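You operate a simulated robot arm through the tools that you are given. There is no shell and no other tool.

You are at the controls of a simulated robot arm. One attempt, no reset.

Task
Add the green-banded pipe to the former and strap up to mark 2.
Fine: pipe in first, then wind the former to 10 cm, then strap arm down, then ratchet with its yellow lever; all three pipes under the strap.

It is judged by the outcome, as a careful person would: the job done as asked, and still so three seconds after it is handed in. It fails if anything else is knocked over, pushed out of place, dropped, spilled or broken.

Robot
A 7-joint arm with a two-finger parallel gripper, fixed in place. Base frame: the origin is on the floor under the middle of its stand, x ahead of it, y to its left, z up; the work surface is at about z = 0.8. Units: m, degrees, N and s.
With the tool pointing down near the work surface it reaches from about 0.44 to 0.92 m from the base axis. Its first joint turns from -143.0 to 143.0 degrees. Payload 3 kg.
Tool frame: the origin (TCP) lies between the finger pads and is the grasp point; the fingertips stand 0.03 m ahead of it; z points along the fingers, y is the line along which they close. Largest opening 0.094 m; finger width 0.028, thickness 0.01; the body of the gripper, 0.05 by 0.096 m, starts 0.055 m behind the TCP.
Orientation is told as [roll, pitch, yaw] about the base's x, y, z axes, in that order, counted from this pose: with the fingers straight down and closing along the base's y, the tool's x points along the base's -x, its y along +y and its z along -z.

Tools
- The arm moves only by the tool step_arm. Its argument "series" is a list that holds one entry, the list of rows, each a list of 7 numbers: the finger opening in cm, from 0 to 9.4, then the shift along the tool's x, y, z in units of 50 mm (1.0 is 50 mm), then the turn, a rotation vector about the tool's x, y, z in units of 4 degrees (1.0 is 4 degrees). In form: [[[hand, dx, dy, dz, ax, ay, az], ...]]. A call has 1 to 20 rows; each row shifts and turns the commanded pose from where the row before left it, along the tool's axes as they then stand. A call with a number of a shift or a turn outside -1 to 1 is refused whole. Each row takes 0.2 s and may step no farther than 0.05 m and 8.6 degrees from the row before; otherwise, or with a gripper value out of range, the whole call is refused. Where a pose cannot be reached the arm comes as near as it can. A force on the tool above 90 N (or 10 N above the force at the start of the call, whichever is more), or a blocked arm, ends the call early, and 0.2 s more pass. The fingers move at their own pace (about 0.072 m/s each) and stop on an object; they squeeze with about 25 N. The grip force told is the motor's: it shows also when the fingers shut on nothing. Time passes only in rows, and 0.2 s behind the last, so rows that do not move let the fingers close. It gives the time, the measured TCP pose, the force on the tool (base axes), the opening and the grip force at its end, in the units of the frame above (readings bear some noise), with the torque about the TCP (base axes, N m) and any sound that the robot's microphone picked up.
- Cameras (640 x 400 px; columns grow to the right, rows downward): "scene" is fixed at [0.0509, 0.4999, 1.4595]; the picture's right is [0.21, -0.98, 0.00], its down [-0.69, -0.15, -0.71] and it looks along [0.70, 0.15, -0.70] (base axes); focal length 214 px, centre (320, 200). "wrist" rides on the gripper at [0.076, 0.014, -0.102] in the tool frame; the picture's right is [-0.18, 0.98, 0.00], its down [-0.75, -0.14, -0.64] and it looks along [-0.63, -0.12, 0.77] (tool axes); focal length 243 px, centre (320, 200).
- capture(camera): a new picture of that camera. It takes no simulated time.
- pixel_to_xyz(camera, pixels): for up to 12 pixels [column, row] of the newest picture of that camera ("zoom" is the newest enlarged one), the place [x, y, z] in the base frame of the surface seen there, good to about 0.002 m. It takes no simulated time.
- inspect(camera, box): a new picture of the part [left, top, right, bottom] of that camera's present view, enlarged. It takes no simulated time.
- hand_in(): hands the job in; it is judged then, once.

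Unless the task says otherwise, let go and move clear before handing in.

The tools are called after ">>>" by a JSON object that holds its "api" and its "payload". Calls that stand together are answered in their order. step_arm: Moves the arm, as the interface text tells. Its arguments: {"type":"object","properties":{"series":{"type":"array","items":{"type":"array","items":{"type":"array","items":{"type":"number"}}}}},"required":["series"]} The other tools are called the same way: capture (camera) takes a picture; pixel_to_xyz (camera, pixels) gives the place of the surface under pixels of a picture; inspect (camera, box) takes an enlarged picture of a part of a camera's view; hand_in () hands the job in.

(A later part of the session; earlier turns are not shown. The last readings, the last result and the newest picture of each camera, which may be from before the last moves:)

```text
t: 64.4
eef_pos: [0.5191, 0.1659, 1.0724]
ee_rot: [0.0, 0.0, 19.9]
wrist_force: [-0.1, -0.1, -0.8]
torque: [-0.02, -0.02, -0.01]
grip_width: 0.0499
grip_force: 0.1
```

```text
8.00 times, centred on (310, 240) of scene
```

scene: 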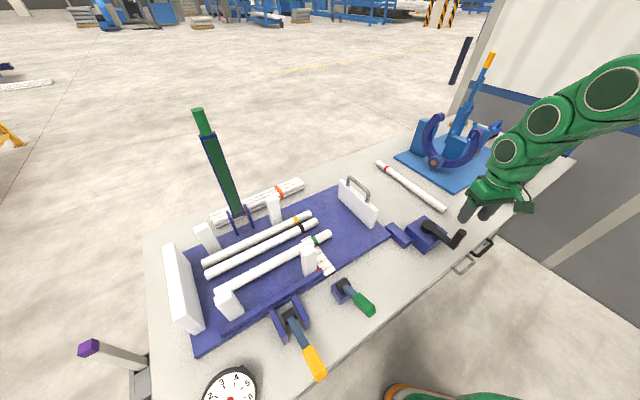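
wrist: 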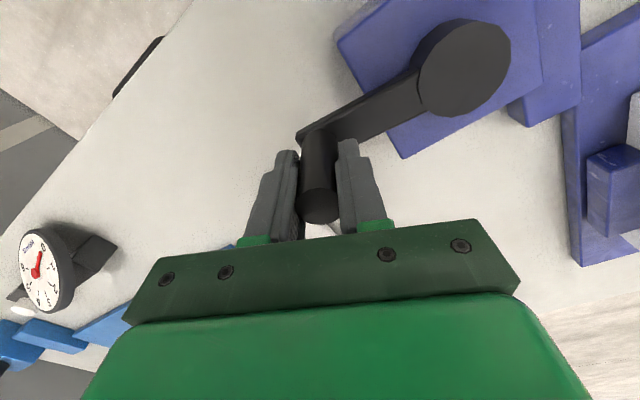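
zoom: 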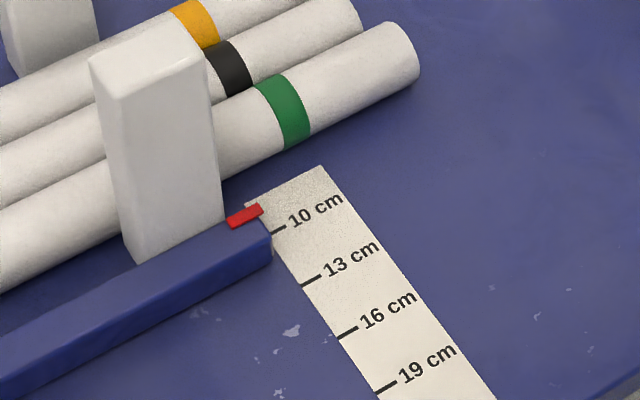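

The pointer stays at 10 cm after release. Now the strap arm: I'll zoom on it to measure the handle and hinge.

>>> {"api": "capture", "payload": {"camera": "scene"}}

>>> {"api": "inspect", "payload": {"camera": "scene", "box": [180, 95, 260, 165]}}

>>> {"api": "pixel_to_xyz", "payload": {"camera": "scene", "pixels": [[198, 110], [200, 116], [203, 123], [206, 130], [208, 134], [210, 140], [202, 138], [216, 134], [204, 108], [192, 110], [220, 165], [238, 210]]}}

>>> {"api": "inspect", "payload": {"camera": "scene", "box": [200, 180, 290, 250]}}

```text
taken
```

scene: 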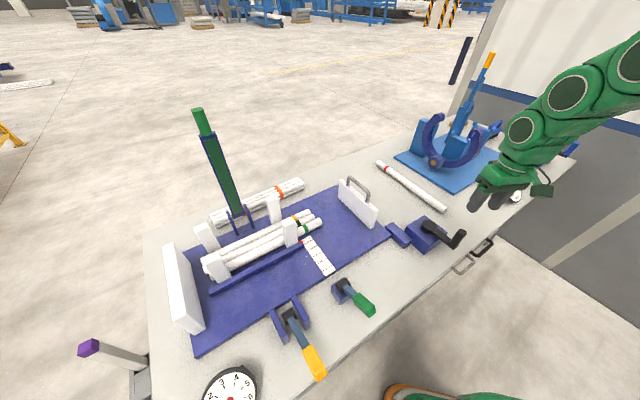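

```text
5.71 times, centred on (220, 130) of scene
```

zoom: 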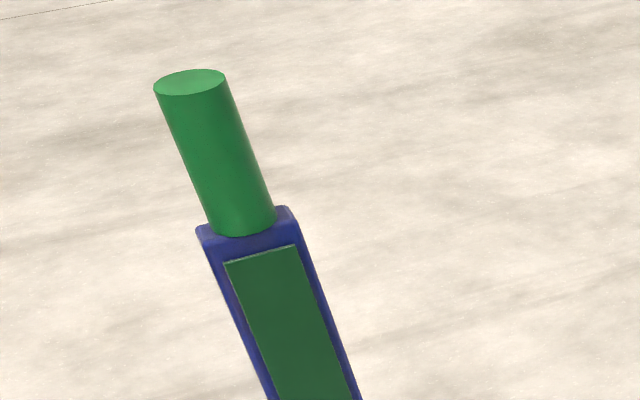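

```text
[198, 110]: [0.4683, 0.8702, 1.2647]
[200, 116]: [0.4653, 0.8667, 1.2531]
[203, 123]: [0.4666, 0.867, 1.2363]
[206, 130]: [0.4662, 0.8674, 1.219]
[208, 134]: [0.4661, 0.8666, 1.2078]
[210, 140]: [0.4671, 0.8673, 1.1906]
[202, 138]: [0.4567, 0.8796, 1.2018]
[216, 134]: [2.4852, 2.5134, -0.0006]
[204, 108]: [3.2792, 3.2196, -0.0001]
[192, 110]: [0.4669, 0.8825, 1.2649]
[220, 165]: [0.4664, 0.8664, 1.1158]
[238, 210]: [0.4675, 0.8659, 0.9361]
```

```text
5.71 times, centred on (245, 215) of scene
```

zoom: 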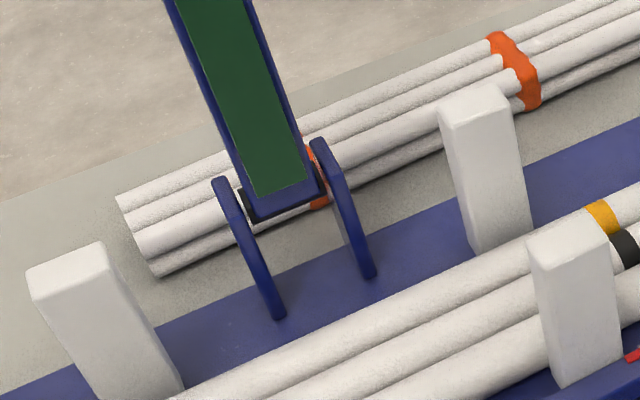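

>>> {"api": "pixel_to_xyz", "payload": {"camera": "zoom", "pixels": [[275, 195], [268, 205], [285, 207], [305, 200], [248, 200], [222, 183], [318, 145], [278, 312], [370, 272], [240, 230], [340, 190], [255, 222]]}}

>>> {"api": "inspect", "payload": {"camera": "scene", "box": [250, 280, 390, 390]}}

```text
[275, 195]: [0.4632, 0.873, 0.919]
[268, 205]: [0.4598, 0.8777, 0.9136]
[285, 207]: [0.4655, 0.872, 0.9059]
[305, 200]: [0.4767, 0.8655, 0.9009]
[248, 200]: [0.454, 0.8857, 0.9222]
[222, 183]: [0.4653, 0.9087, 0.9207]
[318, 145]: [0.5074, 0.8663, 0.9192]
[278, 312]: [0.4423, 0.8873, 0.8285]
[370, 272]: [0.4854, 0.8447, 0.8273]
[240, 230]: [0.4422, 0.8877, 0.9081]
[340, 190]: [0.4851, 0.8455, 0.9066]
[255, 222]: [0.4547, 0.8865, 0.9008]
```

```text
3.64 times, centred on (320, 335) of scene
```

zoom: 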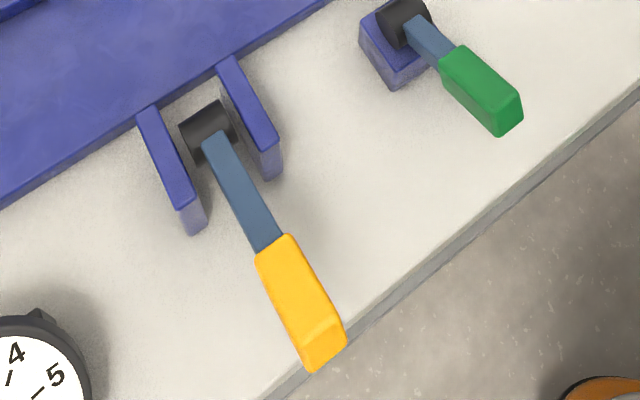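

Hinge axis is at about v=0.957, z=0.90; the green handle spans z 1.20–1.265, about 28 mm thick, at u=-0.283. I'll fly to a spot in front of it, first at (0.27, 0.57, 1.22) and yaw 45°.

>>> {"api": "step_arm", "payload": {"series": [[[5.0, 0.174, 0.845, -0.269, 0, 0, 0], [5.0, 0.174, 0.845, -0.269, 0, 0, 0], [5.0, 0.174, 0.845, -0.269, 0, 0, 0], [5.0, 0.174, 0.845, -0.269, 0, 0, 0], [5.0, 0.174, 0.845, -0.269, 0, 0, 0], [5.0, 0.174, 0.845, -0.269, 0, 0, 0], [5.0, 0.174, 0.845, -0.269, 0, 0, 0], [5.0, 0.174, 0.845, -0.269, 0, 0, 0], [5.0, 0.174, 0.845, -0.269, 0, 0, 0], [5.0, 0.174, 0.845, -0.269, 0, 0, 0], [5.0, 0.174, 0.845, -0.269, 0, 0, 0], [5.0, 0, 0, 0, 0, 0, -1], [5.0, 0, 0, 0, 0, 0, -1], [5.0, 0, 0, 0, 0, 0, -1], [5.0, 0, 0, 0, 0, 0, -1], [5.0, 0, 0, 0, 0, 0, -1], [5.0, 0, 0, 0, 0, 0, -1], [5.0, 0, 0, 0, 0, 0, -0.25], [5.0, 0, 0, 0, 0, 0, 0]]]}}

>>> {"api": "inspect", "payload": {"camera": "scene", "box": [120, 60, 640, 385]}}

>>> {"api": "capture", "payload": {"camera": "wrist"}}

```text
t: 68.4
eef_pos: [0.2702, 0.5689, 1.2207]
ee_rot: [0.1, 0.0, 45.0]
wrist_force: [-0.4, 0.9, -0.1]
torque: [0.01, -0.01, -0.04]
grip_width: 0.0501
grip_force: 0.0
```

```text
1.23 times, centred on (380, 222) of scene
```

zoom: 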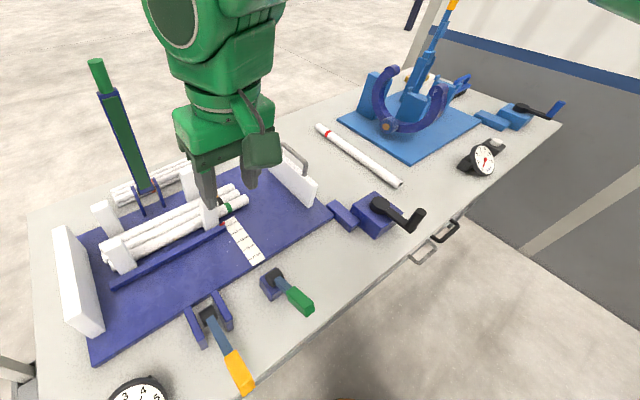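

```text
taken
```

wrist: 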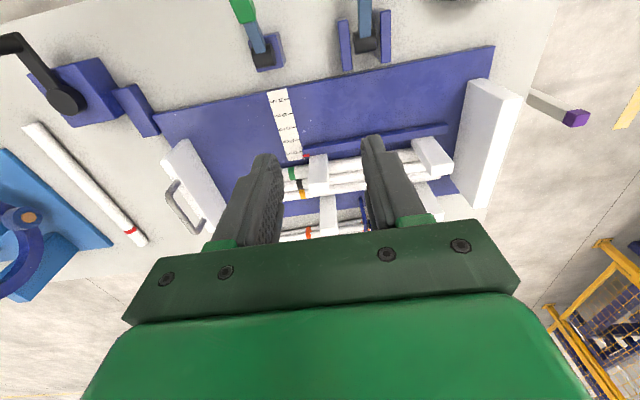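

The view is clear. I'll tilt the hand 80° so that the fingers point toward the strap-arm handle.

>>> {"api": "pixel_to_xyz", "payload": {"camera": "wrist", "pixels": [[347, 70], [346, 45], [385, 60], [383, 35], [365, 45], [366, 15], [344, 30], [375, 50]]}}

>>> {"api": "step_arm", "payload": {"series": [[[5.0, 0, 0, 0, 0, -1, 0], [5.0, 0, 0, 0, 0, -1, 0], [5.0, 0, 0, 0, 0, -1, 0], [5.0, 0, 0, 0, 0, -1, 0], [5.0, 0, 0, 0, 0, -1, 0], [5.0, 0, 0, 0, 0, -1, 0], [5.0, 0, 0, 0, 0, -1, 0], [5.0, 0, 0, 0, 0, -1, 0], [5.0, 0, 0, 0, 0, -1, 0], [5.0, 0, 0, 0, 0, -1, 0], [5.0, 0, 0, 0, 0, -1, 0], [5.0, 0, 0, 0, 0, -1, 0], [5.0, 0, 0, 0, 0, -1, 0], [5.0, 0, 0, 0, 0, -1, 0], [5.0, 0, 0, 0, 0, -1, 0], [5.0, 0, 0, 0, 0, -1, 0], [5.0, 0, 0, 0, 0, -1, 0], [5.0, 0, 0, 0, 0, -1, 0], [5.0, 0, 0, 0, 0, -1, 0], [5.0, 0, 0, 0, 0, -1, 0]]]}}

>>> {"api": "capture", "payload": {"camera": "wrist"}}

>>> {"api": "capture", "payload": {"camera": "scene"}}

```text
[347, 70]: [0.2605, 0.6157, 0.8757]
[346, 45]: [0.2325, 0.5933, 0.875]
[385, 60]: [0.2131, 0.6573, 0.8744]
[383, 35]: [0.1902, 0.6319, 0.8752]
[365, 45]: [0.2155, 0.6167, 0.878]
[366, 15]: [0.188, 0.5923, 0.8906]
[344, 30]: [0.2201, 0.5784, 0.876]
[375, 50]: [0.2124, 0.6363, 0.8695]
```

```text
t: 71.5
eef_pos: [0.3665, 0.5527, 1.0371]
ee_rot: [7.1, -35.1, 28.7]
wrist_force: [-0.1, -0.3, 0.2]
torque: [0.02, 0.06, 0.03]
grip_width: 0.05
grip_force: 0.0
stopped in row 15: the arm was blocked; the commanded pose is now the measured one
```

```text
taken
```

wrist: 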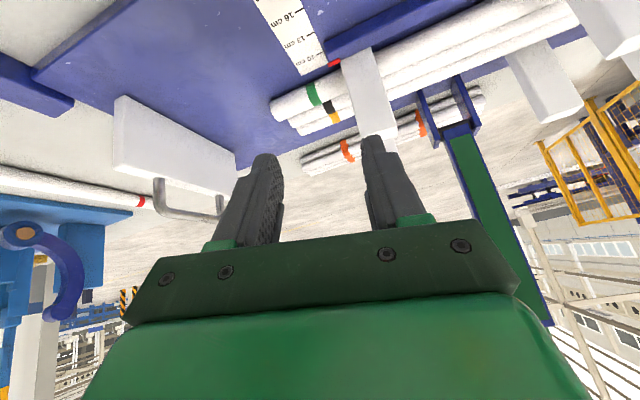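

```text
taken
```

scene: 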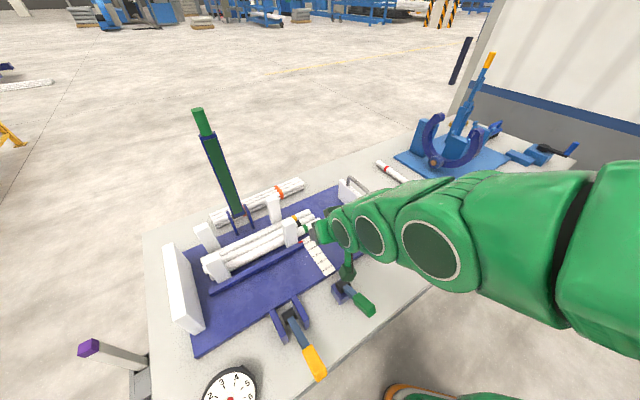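

The arm was blocked partway and the hand sank to z 1.04, so I need to check that nothing was touched and find out what limits this pose. I'll zoom in on the surroundings.

>>> {"api": "inspect", "payload": {"camera": "scene", "box": [260, 150, 480, 330]}}

>>> {"api": "inspect", "payload": {"camera": "wrist", "box": [0, 0, 640, 330]}}

```text
2.22 times, centred on (370, 240) of scene
```

zoom: 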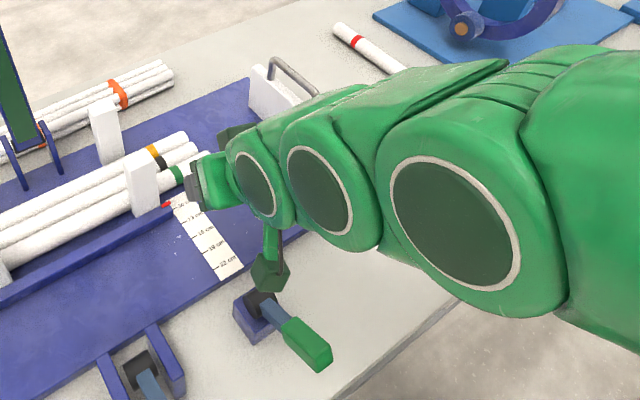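

```text
1.00 times, centred on (320, 165) of wrist (not enlarged: the box is as wide or as high as the picture)
```

zoom: 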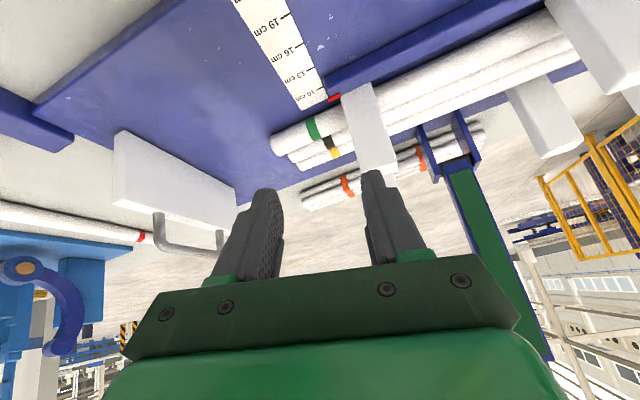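

Nothing was touched; the hand simply folded too close to the base for a horizontal tool. I'll raise straight up 10 cm first, then do the tilt farther out where the arm is extended.

>>> {"api": "step_arm", "payload": {"series": [[[5.0, -0.2875, 0.0505, -0.406, 0, 0, 0], [5.0, -0.2875, 0.0505, -0.406, 0, 0, 0], [5.0, -0.2875, 0.0505, -0.406, 0, 0, 0], [5.0, -0.2875, 0.0505, -0.406, 0, 0, 0], [5.0, 0, 0, 0, 0, 0, 0]]]}}

>>> {"api": "capture", "payload": {"camera": "scene"}}

```text
t: 72.9
eef_pos: [0.3782, 0.5517, 1.0952]
ee_rot: [5.2, -31.8, 29.0]
wrist_force: [-0.8, 0.6, 0.3]
torque: [0.0, 0.0, 0.02]
grip_width: 0.0502
grip_force: 0.1
stopped in row 5: the arm was blocked; the commanded pose is now the measured one
```

```text
taken
```

scene: 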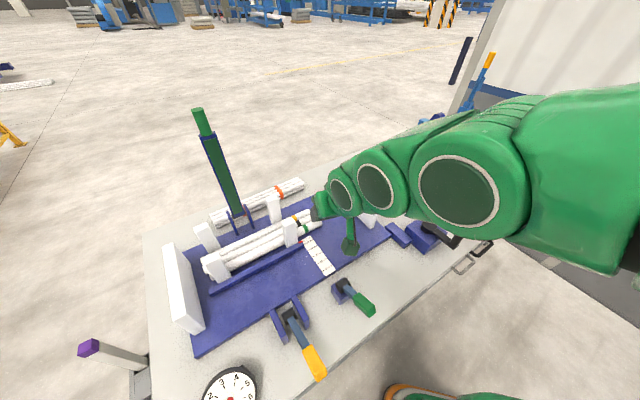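

The arm was blocked again partway, still clear of everything. I'll undo part of the tilt in place to free the wrist, before moving outward.

>>> {"api": "step_arm", "payload": {"series": [[[5.0, 0, 0, 0, 0, 1, 0], [5.0, 0, 0, 0, 0, 1, 0], [5.0, 0, 0, 0, 0, 1, 0], [5.0, 0, 0, 0, 0, 1, 0], [5.0, 0, 0, 0, 0, 0, 0]]]}}

>>> {"api": "capture", "payload": {"camera": "scene"}}

```text
t: 74.1
eef_pos: [0.378, 0.5519, 1.0966]
ee_rot: [4.5, -16.0, 30.6]
wrist_force: [-0.3, 0.0, -0.3]
torque: [-0.01, -0.02, 0.03]
grip_width: 0.05
grip_force: 0.0
```

```text
taken
```

scene: 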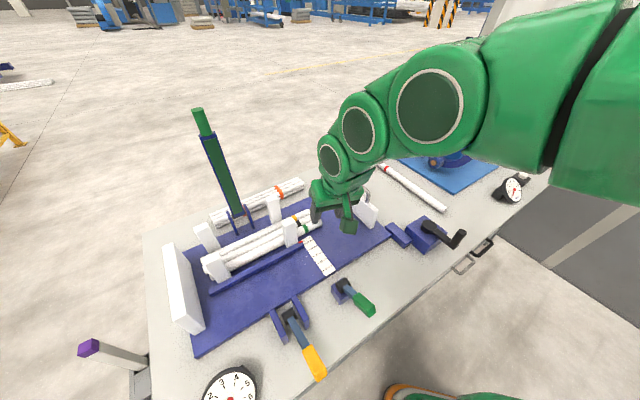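

With less tilt the wrist moves freely again: (0.378, 0.552, 1.097), pitch -16°. I'll straighten the yaw to 45° and the roll to 0.

>>> {"api": "step_arm", "payload": {"series": [[[5.0, 0, 0, 0, 0.03, 0.068, -0.8625], [5.0, 0, 0, 0, 0.03, 0.068, -0.8625], [5.0, 0, 0, 0, 0.03, 0.068, -0.8625], [5.0, 0, 0, 0, 0.03, 0.068, -0.8625], [5.0, 0, 0, 0, 0, 0, 0]]]}}

```text
t: 75.3
eef_pos: [0.3787, 0.552, 1.098]
ee_rot: [0.0, -15.4, 45.1]
wrist_force: [-0.2, 0.1, -0.2]
torque: [0.0, -0.02, 0.02]
grip_width: 0.0499
grip_force: 0.1
```

Orientation is clean now. I'll move outward to about (0.365, 0.72, 1.12) and then tilt in small increments.

>>> {"api": "step_arm", "payload": {"series": [[[5.0, -0.55, 0.64, 0.05, 0, 0, 0], [5.0, -0.55, 0.64, 0.05, 0, 0, 0], [5.0, -0.55, 0.64, 0.05, 0, 0, 0], [5.0, -0.55, 0.64, 0.05, 0, 0, 0], [5.0, 0, 0, 0, 0, -1, 0], [5.0, 0, 0, 0, 0, -1, 0], [5.0, 0, 0, 0, 0, -1, 0], [5.0, 0, 0, 0, 0, -1, 0], [5.0, 0, 0, 0, 0, 0, 0]]]}}

>>> {"api": "capture", "payload": {"camera": "scene"}}

>>> {"api": "capture", "payload": {"camera": "wrist"}}

```text
t: 77.3
eef_pos: [0.3625, 0.7187, 1.1156]
ee_rot: [0.1, -31.3, 45.0]
wrist_force: [-0.5, 0.1, 0.1]
torque: [0.01, -0.01, -0.01]
grip_width: 0.05
grip_force: 0.0
```

```text
taken
```

scene: 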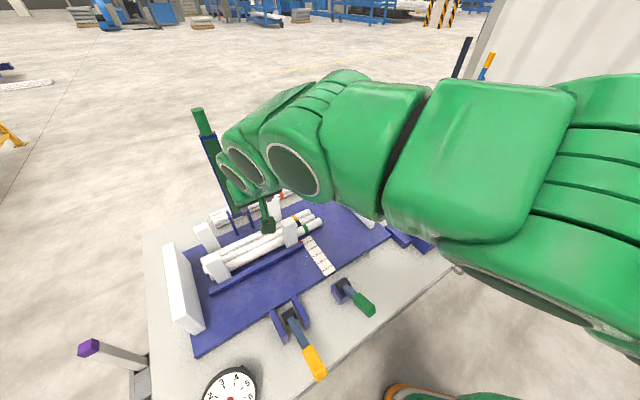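

```text
taken
```

wrist: 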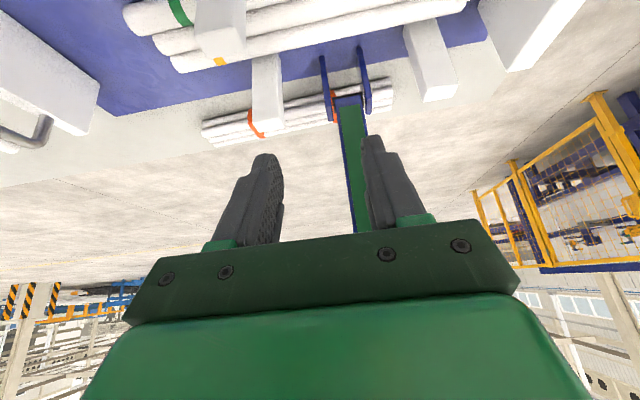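

The tilt of 31° works out here, with nothing near. I'll continue tilting in 16° chunks while watching for limits.

>>> {"api": "step_arm", "payload": {"series": [[[5.0, 0, 0, 0, 0, -1, 0], [5.0, 0, 0, 0, 0, -1, 0], [5.0, 0, 0, 0, 0, -1, 0], [5.0, 0, 0, 0, 0, -1, 0], [5.0, 0, 0, 0, 0, 0, 0]]]}}

>>> {"api": "capture", "payload": {"camera": "scene"}}

```text
t: 78.5
eef_pos: [0.3643, 0.7203, 1.1175]
ee_rot: [0.1, -47.5, 45.0]
wrist_force: [-0.4, 0.0, -0.3]
torque: [0.01, 0.04, -0.01]
grip_width: 0.0503
grip_force: 0.1
```

```text
taken
```

scene: 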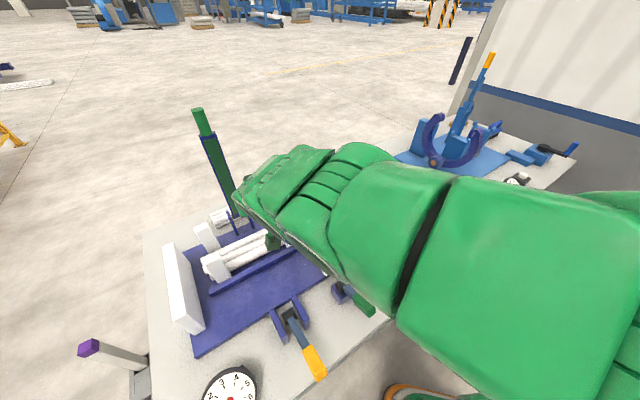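

The 47° tilt works as well. I'll raise to z≈1.21, shift to the handle's line (u=-0.283), and tilt another 16°.

>>> {"api": "step_arm", "payload": {"series": [[[5.0, -0.442, 0.207, -0.405, 0, 0, 0], [5.0, -0.442, 0.207, -0.405, 0, 0, 0], [5.0, -0.442, 0.207, -0.405, 0, 0, 0], [5.0, 0, 0, 0, 0, -1, 0], [5.0, 0, 0, 0, 0, -1, 0], [5.0, 0, 0, 0, 0, -1, 0], [5.0, 0, 0, 0, 0, -1, 0], [5.0, 0, 0, 0, 0, 0, 0]]]}}

>>> {"api": "capture", "payload": {"camera": "scene"}}

>>> {"api": "capture", "payload": {"camera": "wrist"}}

```text
t: 80.3
eef_pos: [0.3576, 0.737, 1.2025]
ee_rot: [1.7, -62.8, 42.4]
wrist_force: [0.2, 0.2, -0.5]
torque: [-0.03, -0.03, 0.02]
grip_width: 0.05
grip_force: 0.0
```

```text
taken
```

scene: 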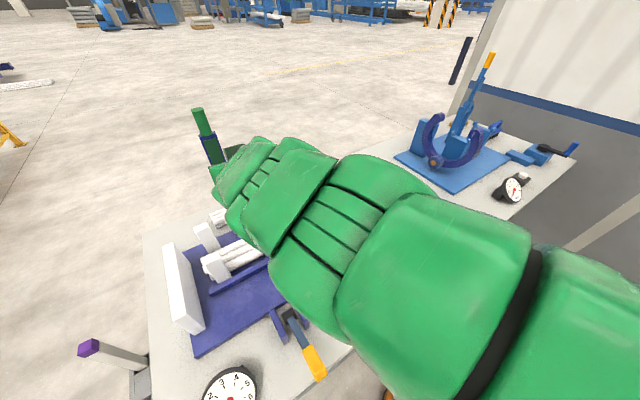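

```text
taken
```

wrist: 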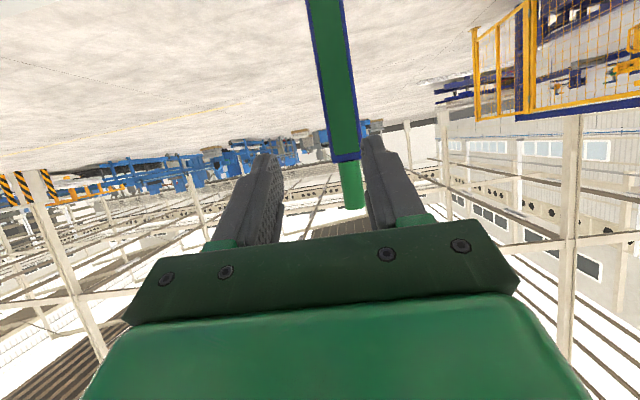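

The tilt is at 63° and the handle shows between the fingers at [350,185], slightly right of centre. The pose reading deviates a little, so I'll let it settle and read again.

>>> {"api": "step_arm", "payload": {"series": [[[5.0, 0, 0, 0, 0, 0, 0], [5.0, 0, 0, 0, 0, 0, 0], [5.0, 0, 0, 0, 0, 0, 0]]]}}

>>> {"api": "pixel_to_xyz", "payload": {"camera": "wrist", "pixels": [[352, 180], [350, 170], [345, 140], [338, 100], [355, 200], [327, 50], [340, 50]]}}

```text
t: 81.1
eef_pos: [0.3577, 0.7369, 1.2031]
ee_rot: [1.0, -63.0, 43.1]
wrist_force: [0.6, 0.0, -0.9]
torque: [-0.02, 0.01, -0.04]
grip_width: 0.0497
grip_force: 0.0
```

```text
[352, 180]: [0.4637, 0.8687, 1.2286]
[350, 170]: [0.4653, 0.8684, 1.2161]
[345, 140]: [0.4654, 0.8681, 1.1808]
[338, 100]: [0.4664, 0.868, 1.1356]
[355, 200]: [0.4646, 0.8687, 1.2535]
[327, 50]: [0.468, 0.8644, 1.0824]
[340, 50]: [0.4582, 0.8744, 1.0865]
```

>>> {"api": "step_arm", "payload": {"series": [[[5.0, 0, 0, 0, 0, 0, 0], [5.0, 0, 0, 0, 0, 0, 0], [5.0, 0, 0, 0, 0, 0, 0], [5.0, 0, 0, 0, 0, 0, 0], [5.0, 0, 0, 0, 0, 0, 0], [5.0, 0, 0, 0, 0, 0, 0], [5.0, 0, 0, 0, 0, 0, 0], [5.0, 0, 0, 0, 0, 0, 0]]]}}

>>> {"api": "capture", "payload": {"camera": "wrist"}}

```text
t: 82.9
eef_pos: [0.3582, 0.7377, 1.2011]
ee_rot: [0.7, -62.9, 43.3]
wrist_force: [0.2, -0.4, -0.5]
torque: [-0.02, -0.02, 0.0]
grip_width: 0.05
grip_force: 0.1
```

```text
taken
```

wrist: 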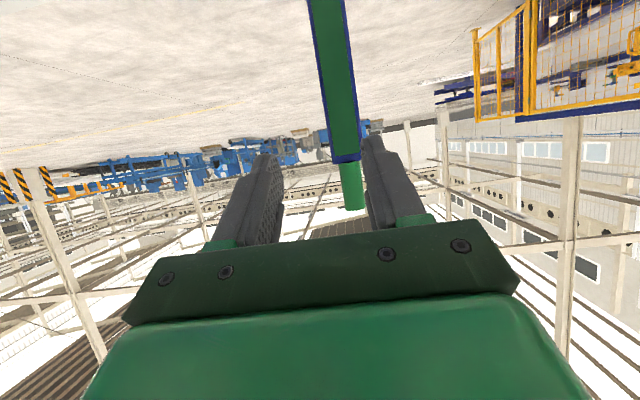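

The pose holds steady about 1.5 cm off in u. I'll move 10 cm toward the handle and 3 cm up, which still leaves 4 cm to the handle, and see whether the deviation shrinks as the arm extends.

>>> {"api": "step_arm", "payload": {"series": [[[5.0, -0.48, 0, 0.503, 0, 0, 0], [5.0, -0.48, 0, 0.503, 0, 0, 0], [5.0, -0.48, 0, 0.503, 0, 0, 0], [5.0, 0, 0, 0, 0, 0, 0], [5.0, 0, 0, 0, 0, 0, 0]]]}}

>>> {"api": "capture", "payload": {"camera": "wrist"}}

>>> {"api": "capture", "payload": {"camera": "scene"}}

```text
t: 84.1
eef_pos: [0.4119, 0.8112, 1.2387]
ee_rot: [0.1, -63.6, 44.9]
wrist_force: [0.5, -0.2, -0.4]
torque: [-0.02, -0.02, 0.01]
grip_width: 0.05
grip_force: 0.1
```

```text
taken
```

wrist: 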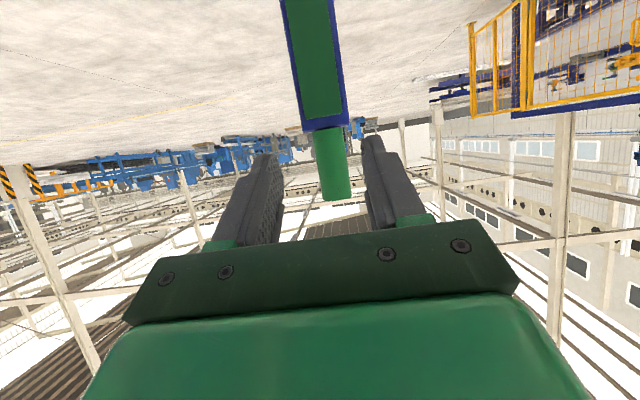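

```text
taken
```

scene: 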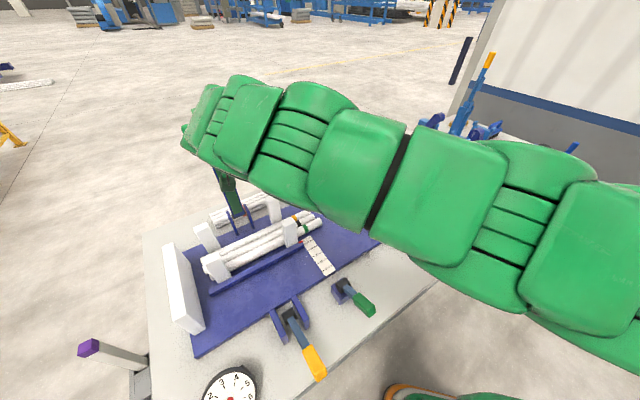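

Now the pose is on target: (0.412, 0.811, 1.239), pitch -63.6°, yaw 45°, u=-0.282. The handle at [332,165] lies between the fingers. I'll measure it again from here.

>>> {"api": "pixel_to_xyz", "payload": {"camera": "wrist", "pixels": [[332, 165], [335, 190], [327, 140], [318, 165], [345, 165], [320, 140], [348, 190], [322, 122], [310, 60]]}}

>>> {"api": "inspect", "payload": {"camera": "wrist", "box": [230, 60, 430, 240]}}

```text
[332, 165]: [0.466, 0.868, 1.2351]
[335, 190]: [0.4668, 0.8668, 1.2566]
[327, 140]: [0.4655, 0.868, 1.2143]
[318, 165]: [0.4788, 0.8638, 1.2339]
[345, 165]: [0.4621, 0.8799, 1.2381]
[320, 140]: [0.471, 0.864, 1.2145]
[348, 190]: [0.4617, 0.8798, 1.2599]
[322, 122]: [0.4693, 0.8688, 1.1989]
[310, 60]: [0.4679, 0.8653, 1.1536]
```

```text
2.22 times, centred on (330, 150) of wrist
```

zoom: 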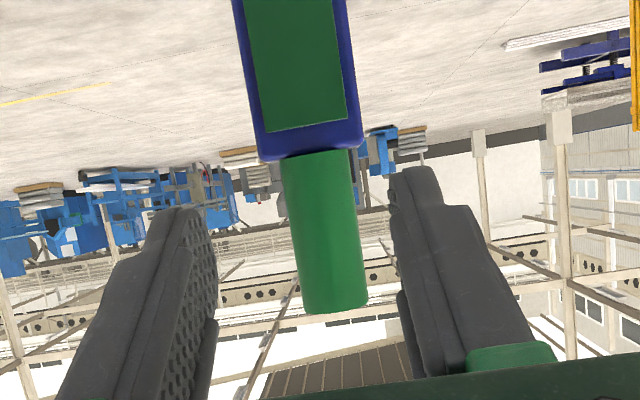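

The handle's axis is at u=-0.2838, v≈0.957, between the fingers. I'll advance the last 8 cm so it sits between the pads, without closing yet.

>>> {"api": "step_arm", "payload": {"series": [[[5.0, -0.179, 0.006, 0.2825, 0, 0, 0], [5.0, -0.179, 0.006, 0.2825, 0, 0, 0], [5.0, -0.179, 0.006, 0.2825, 0, 0, 0], [5.0, -0.179, 0.006, 0.2825, 0, 0, 0], [5.0, -0.179, 0.006, 0.2825, 0, 0, 0], [5.0, 0, 0, 0, 0, 0, 0]]]}}

>>> {"api": "capture", "payload": {"camera": "wrist"}}

```text
t: 85.5
eef_pos: [0.4714, 0.8719, 1.2469]
ee_rot: [0.4, -63.4, 44.7]
wrist_force: [-0.2, 0.3, -0.2]
torque: [0.03, -0.06, -0.01]
grip_width: 0.0499
grip_force: 0.2
```

```text
taken
```

wrist: 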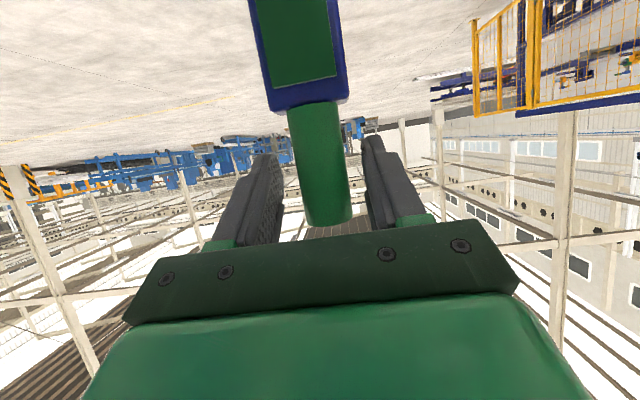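

The handle is centred between the pads. I'll close the grip.

>>> {"api": "step_arm", "payload": {"series": [[[0, 0, 0, 0, 0, 0, 0], [0, 0, 0, 0, 0, 0, 0], [0, 0, 0, 0, 0, 0, 0], [0, 0, 0, 0, 0, 0, 0]]]}}

>>> {"api": "capture", "payload": {"camera": "wrist"}}

```text
t: 86.5
eef_pos: [0.4687, 0.873, 1.246]
ee_rot: [0.2, -63.5, 44.9]
wrist_force: [-10.3, 11.5, 0.2]
torque: [-0.23, 0.03, 0.08]
grip_width: 0.0309
grip_force: 45.4
```

```text
taken
```

wrist: 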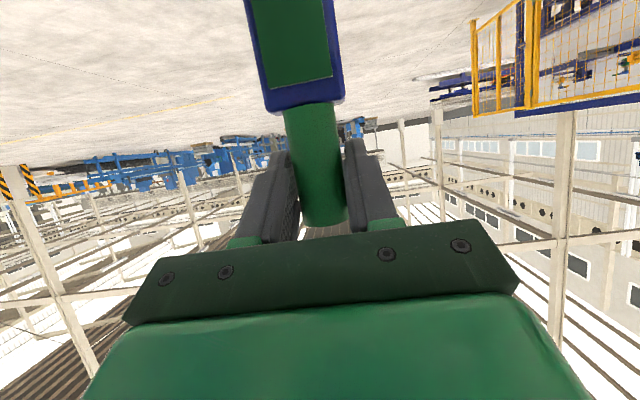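

The grip holds the handle (3.1 cm, 45 N) with only 15 N of side load. I'll start swinging the arm down along its arc: a first 4° to feel the resistance.

>>> {"api": "step_arm", "payload": {"series": [[[0, 0.109, 0.01, -0.21, 0, 0.35, 0], [0, 0.109, 0, -0.21, 0, 0.35, 0], [0, 0, 0, 0, 0, 0, 0]]]}}

>>> {"api": "capture", "payload": {"camera": "wrist"}}

```text
t: 87.3
eef_pos: [0.4518, 0.856, 1.2445]
ee_rot: [0.3, -60.6, 44.9]
wrist_force: [-7.3, 13.0, -4.0]
torque: [0.29, -0.6, 0.09]
grip_width: 0.0312
grip_force: 44.5
```

```text
taken
```

wrist: 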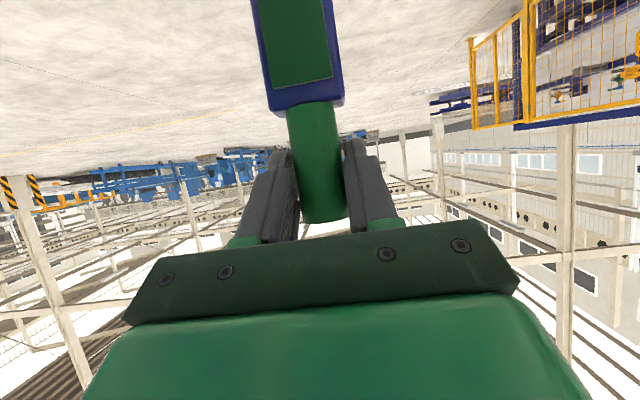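

The arm swings freely with under 15 N. I'll continue to about 20° from vertical, straightening the hand gradually.

>>> {"api": "step_arm", "payload": {"series": [[[0, 0.266, 0.012, -0.389, 0, 0.7, 0], [0, 0.31, 0, -0.354, 0, 0.7, 0], [0, 0.35, 0, -0.314, 0, 0.7, 0], [0, 0.385, 0, -0.268, 0, 0.7, 0], [0, 0, 0, 0, 0, 0, 0]]]}}

>>> {"api": "capture", "payload": {"camera": "wrist"}}

>>> {"api": "capture", "payload": {"camera": "scene"}}

```text
t: 88.5
eef_pos: [0.3871, 0.7901, 1.2297]
ee_rot: [0.2, -49.5, 44.9]
wrist_force: [-9.8, 4.2, 13.5]
torque: [0.05, -0.09, 0.07]
grip_width: 0.0297
grip_force: 45.0
```

```text
taken
```

wrist: 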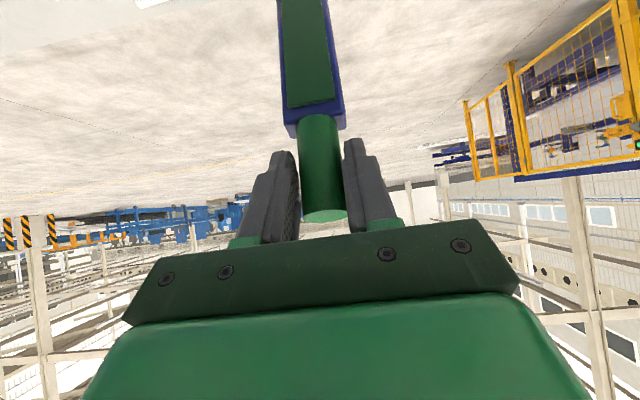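

```text
taken
```

scene: 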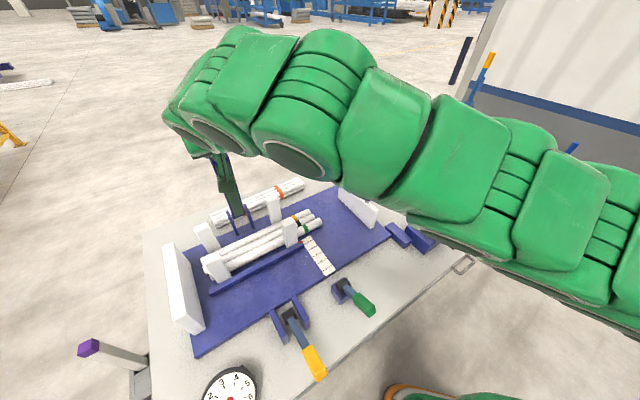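

The strap arm follows well with small forces. I'll continue to about 40° down.

>>> {"api": "step_arm", "payload": {"series": [[[0, 0.414, 0.01, -0.22, 0, 0.7, 0], [0, 0.437, 0, -0.169, 0, 0.7, 0], [0, 0.454, 0, -0.114, 0, 0.7, 0], [0, 0.464, 0, -0.059, 0, 0.7, 0], [0, 0.468, 0, -0.002, 0, 0.7, 0], [0, 0, 0, 0, 0, 0, 0]]]}}

>>> {"api": "capture", "payload": {"camera": "wrist"}}

>>> {"api": "capture", "payload": {"camera": "scene"}}

```text
t: 89.9
eef_pos: [0.3148, 0.7184, 1.1686]
ee_rot: [0.1, -35.4, 44.9]
wrist_force: [-0.6, -0.2, -0.2]
torque: [-0.03, 0.03, 0.02]
grip_width: 0.0
grip_force: 32.6
```

```text
taken
```

wrist: 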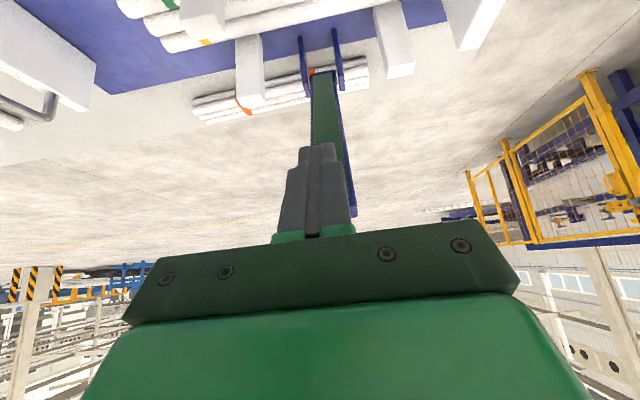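

```text
taken
```

scene: 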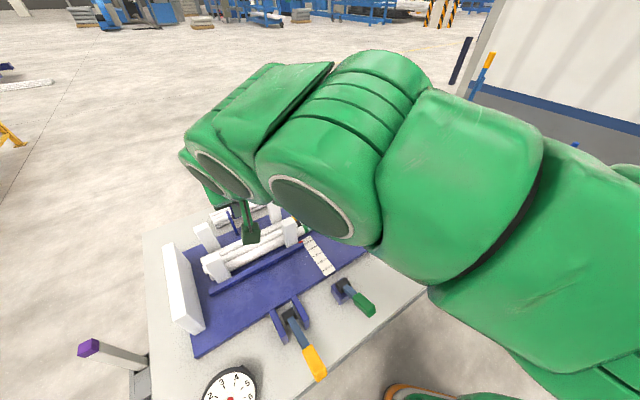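

The handle slipped out of the grip (fingers are fully closed) around 35–40° down. I'll look where the strap arm stands now.

>>> {"api": "pixel_to_xyz", "payload": {"camera": "wrist", "pixels": [[324, 80], [326, 100], [328, 120], [326, 140], [347, 180], [352, 210], [351, 200], [340, 160]]}}

>>> {"api": "inspect", "payload": {"camera": "wrist", "box": [240, 0, 440, 240]}}

>>> {"api": "inspect", "payload": {"camera": "scene", "box": [150, 150, 330, 320]}}

```text
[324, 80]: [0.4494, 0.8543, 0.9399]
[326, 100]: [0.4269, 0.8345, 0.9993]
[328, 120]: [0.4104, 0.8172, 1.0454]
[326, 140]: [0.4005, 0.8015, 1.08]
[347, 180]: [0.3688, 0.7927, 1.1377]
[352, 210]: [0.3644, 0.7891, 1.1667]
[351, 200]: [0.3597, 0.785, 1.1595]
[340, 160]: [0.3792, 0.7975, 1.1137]
```

```text
1.67 times, centred on (340, 120) of wrist
```

zoom: 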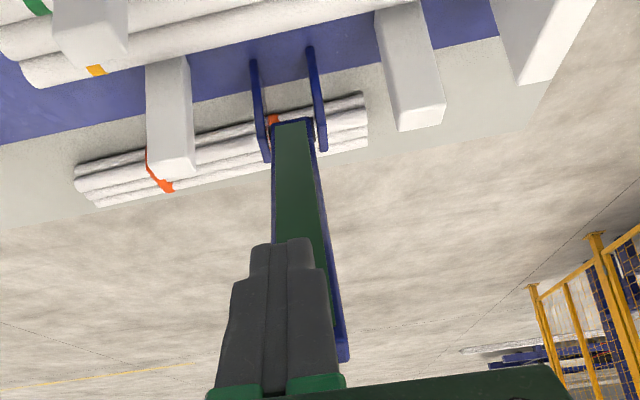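

```text
2.35 times, centred on (240, 235) of scene
```

zoom: 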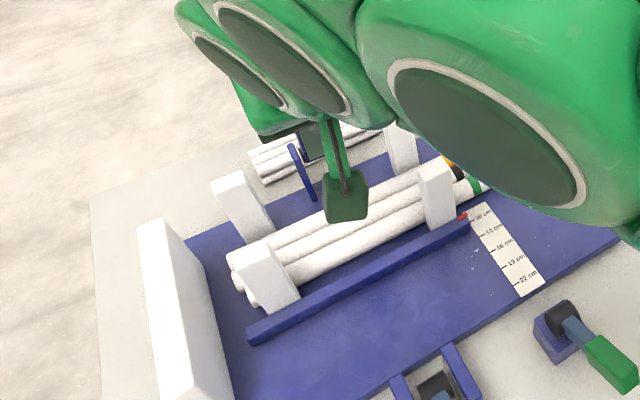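

The strap arm stays by itself at about 117° (27° forward of vertical), so hinge friction holds it and the pads slipped along the handle. Instead of pulling by friction I'll press it down from above on the handle end. First I rise and tilt the closed fingers so they can reach over it.

>>> {"api": "step_arm", "payload": {"series": [[[0, -0.254, 0, -0.617, 0, 0, 0], [0, -0.254, 0, -0.617, 0, 0, 0], [0, -0.254, 0, -0.617, 0, 0, 0], [0, -0.254, 0, -0.617, 0, 0, 0], [0, 0, 0, 0, 0, -0.79, 0], [0, 0, 0, 0, 0, -0.79, 0], [0, 0, 0, 0, 0, -0.79, 0], [0, 0, 0, 0, 0, -0.79, 0], [0, 0, 0, 0, 0, 0, 0]]]}}

>>> {"api": "capture", "payload": {"camera": "wrist"}}

>>> {"api": "capture", "payload": {"camera": "scene"}}

```text
t: 91.9
eef_pos: [0.3071, 0.6951, 1.2949]
ee_rot: [1.0, -47.5, 43.4]
wrist_force: [1.0, 0.4, -0.4]
torque: [0.0, 0.0, -0.03]
grip_width: 0.0001
grip_force: 33.3
```

```text
taken
```

wrist: 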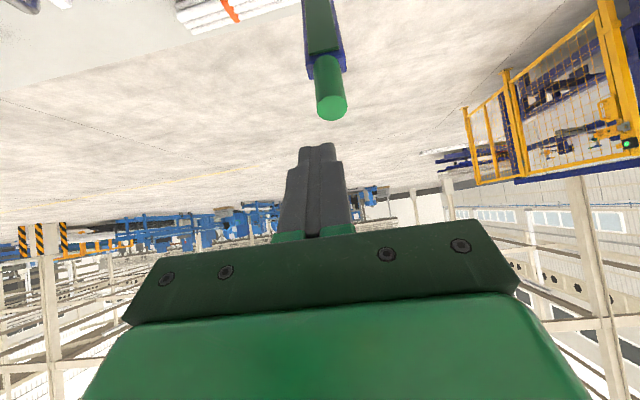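

```text
taken
```

scene: 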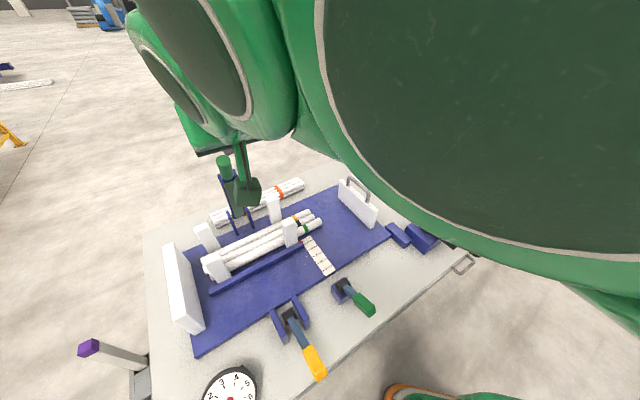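

Now the handle end is visible at [330,105]. I'll measure where its end and back edge are.

>>> {"api": "pixel_to_xyz", "payload": {"camera": "wrist", "pixels": [[331, 107], [331, 97], [331, 117], [318, 105], [345, 105], [327, 75], [322, 30], [326, 85]]}}

```text
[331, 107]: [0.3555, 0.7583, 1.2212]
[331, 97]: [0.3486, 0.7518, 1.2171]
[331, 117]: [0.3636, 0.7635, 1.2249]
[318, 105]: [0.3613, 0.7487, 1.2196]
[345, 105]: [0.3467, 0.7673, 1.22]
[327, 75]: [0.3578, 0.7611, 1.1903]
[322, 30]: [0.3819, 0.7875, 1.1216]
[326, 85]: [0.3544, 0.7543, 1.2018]
```

The handle end is at v=0.788, z=1.221 (arm at 118°). I'll move over it to hover 3 cm above the end.

>>> {"api": "step_arm", "payload": {"series": [[[0, -0.247, 0, 0.4465, 0, 0, 0], [0, -0.247, 0, 0.4465, 0, 0, 0], [0, -0.247, 0, 0.4465, 0, 0, 0], [0, -0.247, 0, 0.4465, 0, 0, 0], [0, 0, 0, 0, 0, 0, 0]]]}}

>>> {"api": "capture", "payload": {"camera": "wrist"}}

>>> {"api": "capture", "payload": {"camera": "scene"}}

```text
t: 93.1
eef_pos: [0.3633, 0.768, 1.2789]
ee_rot: [0.1, -48.1, 45.0]
wrist_force: [0.8, -1.0, -0.1]
torque: [0.0, -0.01, -0.01]
grip_width: 0.0
grip_force: 32.6
```

```text
taken
```

wrist: 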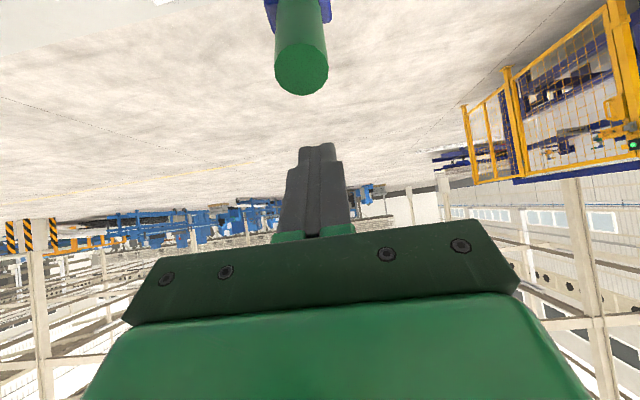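

```text
taken
```

scene: 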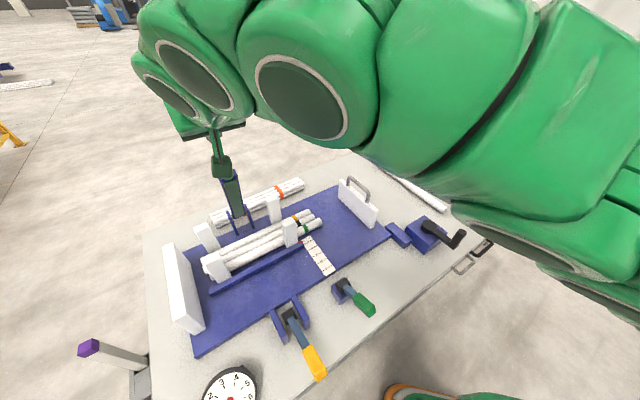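

I'm over the handle end at the right u. Next I lower onto it and press along its arc to about 124°, then check forces.

>>> {"api": "step_arm", "payload": {"series": [[[0, 0.223, 0, 0.2, 0, 0, 0], [0, 0.223, 0, 0.2, 0, 0, 0], [0, 0.357, 0, -0.121, 0, 0.375, 0], [0, 0.357, 0, -0.121, 0, 0.375, 0], [0, 0, 0, 0, 0, 0, 0]]]}}

>>> {"api": "capture", "payload": {"camera": "wrist"}}

>>> {"api": "inspect", "payload": {"camera": "scene", "box": [130, 80, 330, 260]}}

```text
t: 94.3
eef_pos: [0.3395, 0.7434, 1.2297]
ee_rot: [0.2, -45.2, 44.9]
wrist_force: [0.2, 0.4, 0.3]
torque: [0.05, 0.01, -0.02]
grip_width: 0.0
grip_force: 33.2
```

```text
taken
```

wrist: 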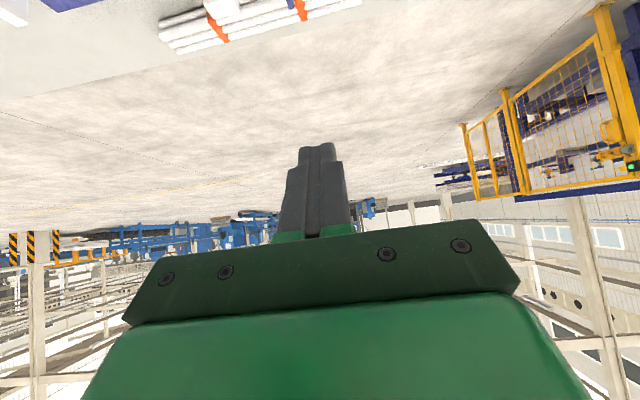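

```text
2.22 times, centred on (230, 170) of scene
```

zoom: 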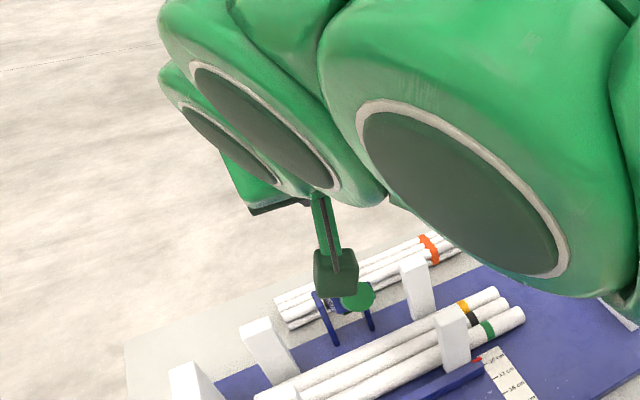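

The strap arm swung down ahead of the fingers: its green handle end now faces the scene camera at zoom [357,295]. I'll measure where it has come to.

>>> {"api": "pixel_to_xyz", "payload": {"camera": "zoom", "pixels": [[357, 295], [365, 290], [372, 300], [335, 300], [370, 320], [325, 310], [357, 310], [360, 283]]}}

>>> {"api": "inspect", "payload": {"camera": "scene", "box": [200, 180, 300, 260]}}

```text
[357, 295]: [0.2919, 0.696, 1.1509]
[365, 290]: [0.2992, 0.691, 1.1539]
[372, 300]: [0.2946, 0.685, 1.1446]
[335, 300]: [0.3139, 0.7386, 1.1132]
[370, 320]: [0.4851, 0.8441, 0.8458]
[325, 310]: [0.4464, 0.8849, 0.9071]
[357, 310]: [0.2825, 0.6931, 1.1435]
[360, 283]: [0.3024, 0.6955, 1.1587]
```

```text
5.00 times, centred on (250, 220) of scene
```

zoom: 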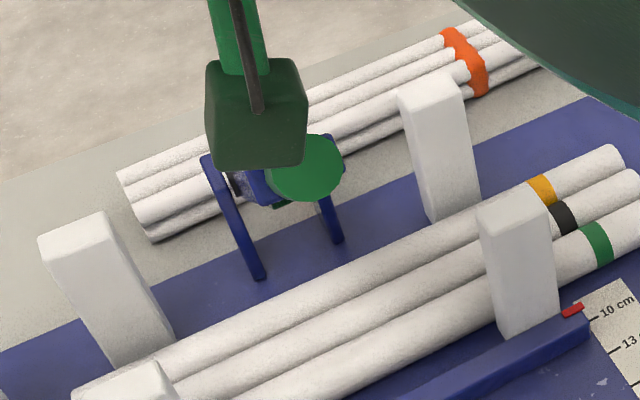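

The arm rests at about 136° now, again holding by itself. I'll follow it with the fingertips and press it slowly on to about 142°.

>>> {"api": "step_arm", "payload": {"series": [[[0, 0.735, 0, -0.122, 0, 0.75, 0], [0, 0.349, 0, 0.006, 0, 0.5, 0], [0, 0.349, 0, 0.006, 0, 0.5, 0], [0, 0.337, 0, 0.063, 0, 0.5, 0], [0, 0.337, 0, 0.063, 0, 0.5, 0], [0, 0, 0, 0, 0, 0, 0]]]}}

>>> {"api": "capture", "payload": {"camera": "wrist"}}

>>> {"api": "inspect", "payload": {"camera": "scene", "box": [150, 120, 350, 300]}}

```text
t: 95.7
eef_pos: [0.286, 0.6876, 1.1586]
ee_rot: [0.1, -34.1, 44.9]
wrist_force: [-1.1, 0.1, -0.8]
torque: [-0.01, 0.0, 0.01]
grip_width: 0.0
grip_force: 33.2
```

```text
taken
```

wrist: 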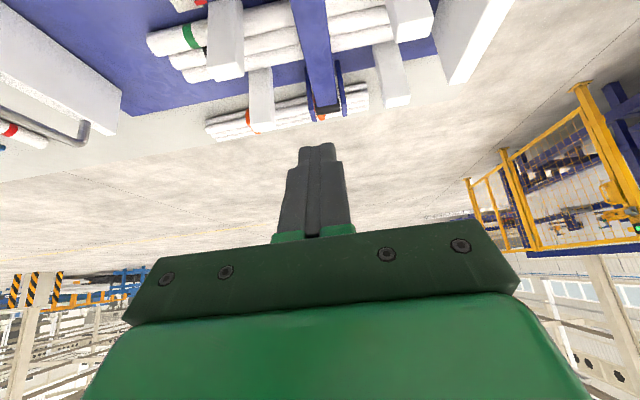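

```text
2.22 times, centred on (250, 210) of scene
```

zoom: 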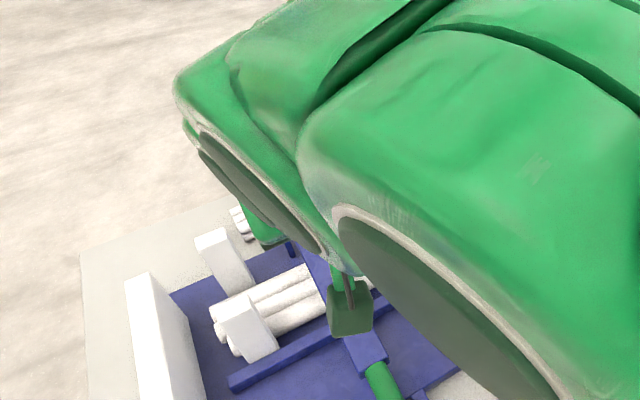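

The strap arm has swung down by itself under its weight; its handle now is near the ratchet at zoom [380,380]. I'll measure its position.

>>> {"api": "pixel_to_xyz", "payload": {"camera": "zoom", "pixels": [[380, 380], [375, 370], [390, 395], [365, 345], [355, 340], [318, 265], [362, 362]]}}

>>> {"api": "pixel_to_xyz", "payload": {"camera": "wrist", "pixels": [[305, 10], [312, 40], [318, 70], [322, 95], [328, 107]]}}

>>> {"api": "capture", "payload": {"camera": "scene"}}

```text
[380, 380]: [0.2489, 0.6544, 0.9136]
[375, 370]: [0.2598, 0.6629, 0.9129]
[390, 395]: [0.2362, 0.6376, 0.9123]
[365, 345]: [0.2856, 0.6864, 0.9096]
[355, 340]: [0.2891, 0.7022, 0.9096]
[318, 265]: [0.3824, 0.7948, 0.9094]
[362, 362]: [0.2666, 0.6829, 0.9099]
```

```text
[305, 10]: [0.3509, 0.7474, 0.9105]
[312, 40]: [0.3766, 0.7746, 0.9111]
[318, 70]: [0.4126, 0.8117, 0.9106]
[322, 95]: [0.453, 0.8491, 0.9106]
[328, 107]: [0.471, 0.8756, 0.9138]
```

```text
taken
```

scene: 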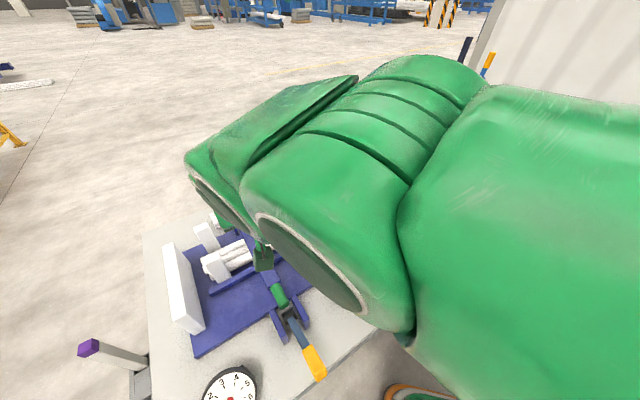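

The strap arm lies level now: its top is at z 0.910 from hinge to handle, so it's down over all three pipes. I'll level the hand to look from above before checking that it is seated.

>>> {"api": "step_arm", "payload": {"series": [[[0, 0, 0, 0, 0, 1, 0], [0, 0, 0, 0, 0, 1, 0], [0, 0, 0, 0, 0, 1, 0], [0, 0, 0, 0, 0, 1, 0], [0, 0, 0, 0, 0, 1, 0], [0, 0, 0, 0, 0, 1, 0], [0, 0, 0, 0, 0, 1, 0], [0, 0, 0, 0, 0, 1, 0], [0, 0, 0, 0, 0, 0.5, 0], [0, 0, 0, 0, 0, 0, 0]]]}}

>>> {"api": "capture", "payload": {"camera": "wrist"}}

>>> {"api": "capture", "payload": {"camera": "scene"}}

```text
t: 97.9
eef_pos: [0.2849, 0.6875, 1.1583]
ee_rot: [0.2, -0.1, 45.1]
wrist_force: [-0.1, -0.6, -0.2]
torque: [0.03, 0.01, 0.01]
grip_width: 0.0001
grip_force: 32.8
```

```text
taken
```

wrist: 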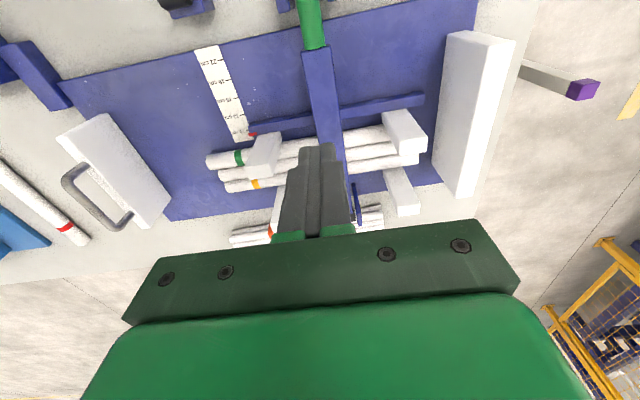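

```text
taken
```

scene: 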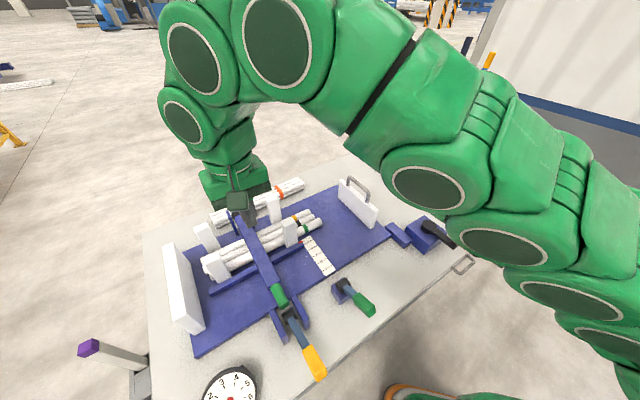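

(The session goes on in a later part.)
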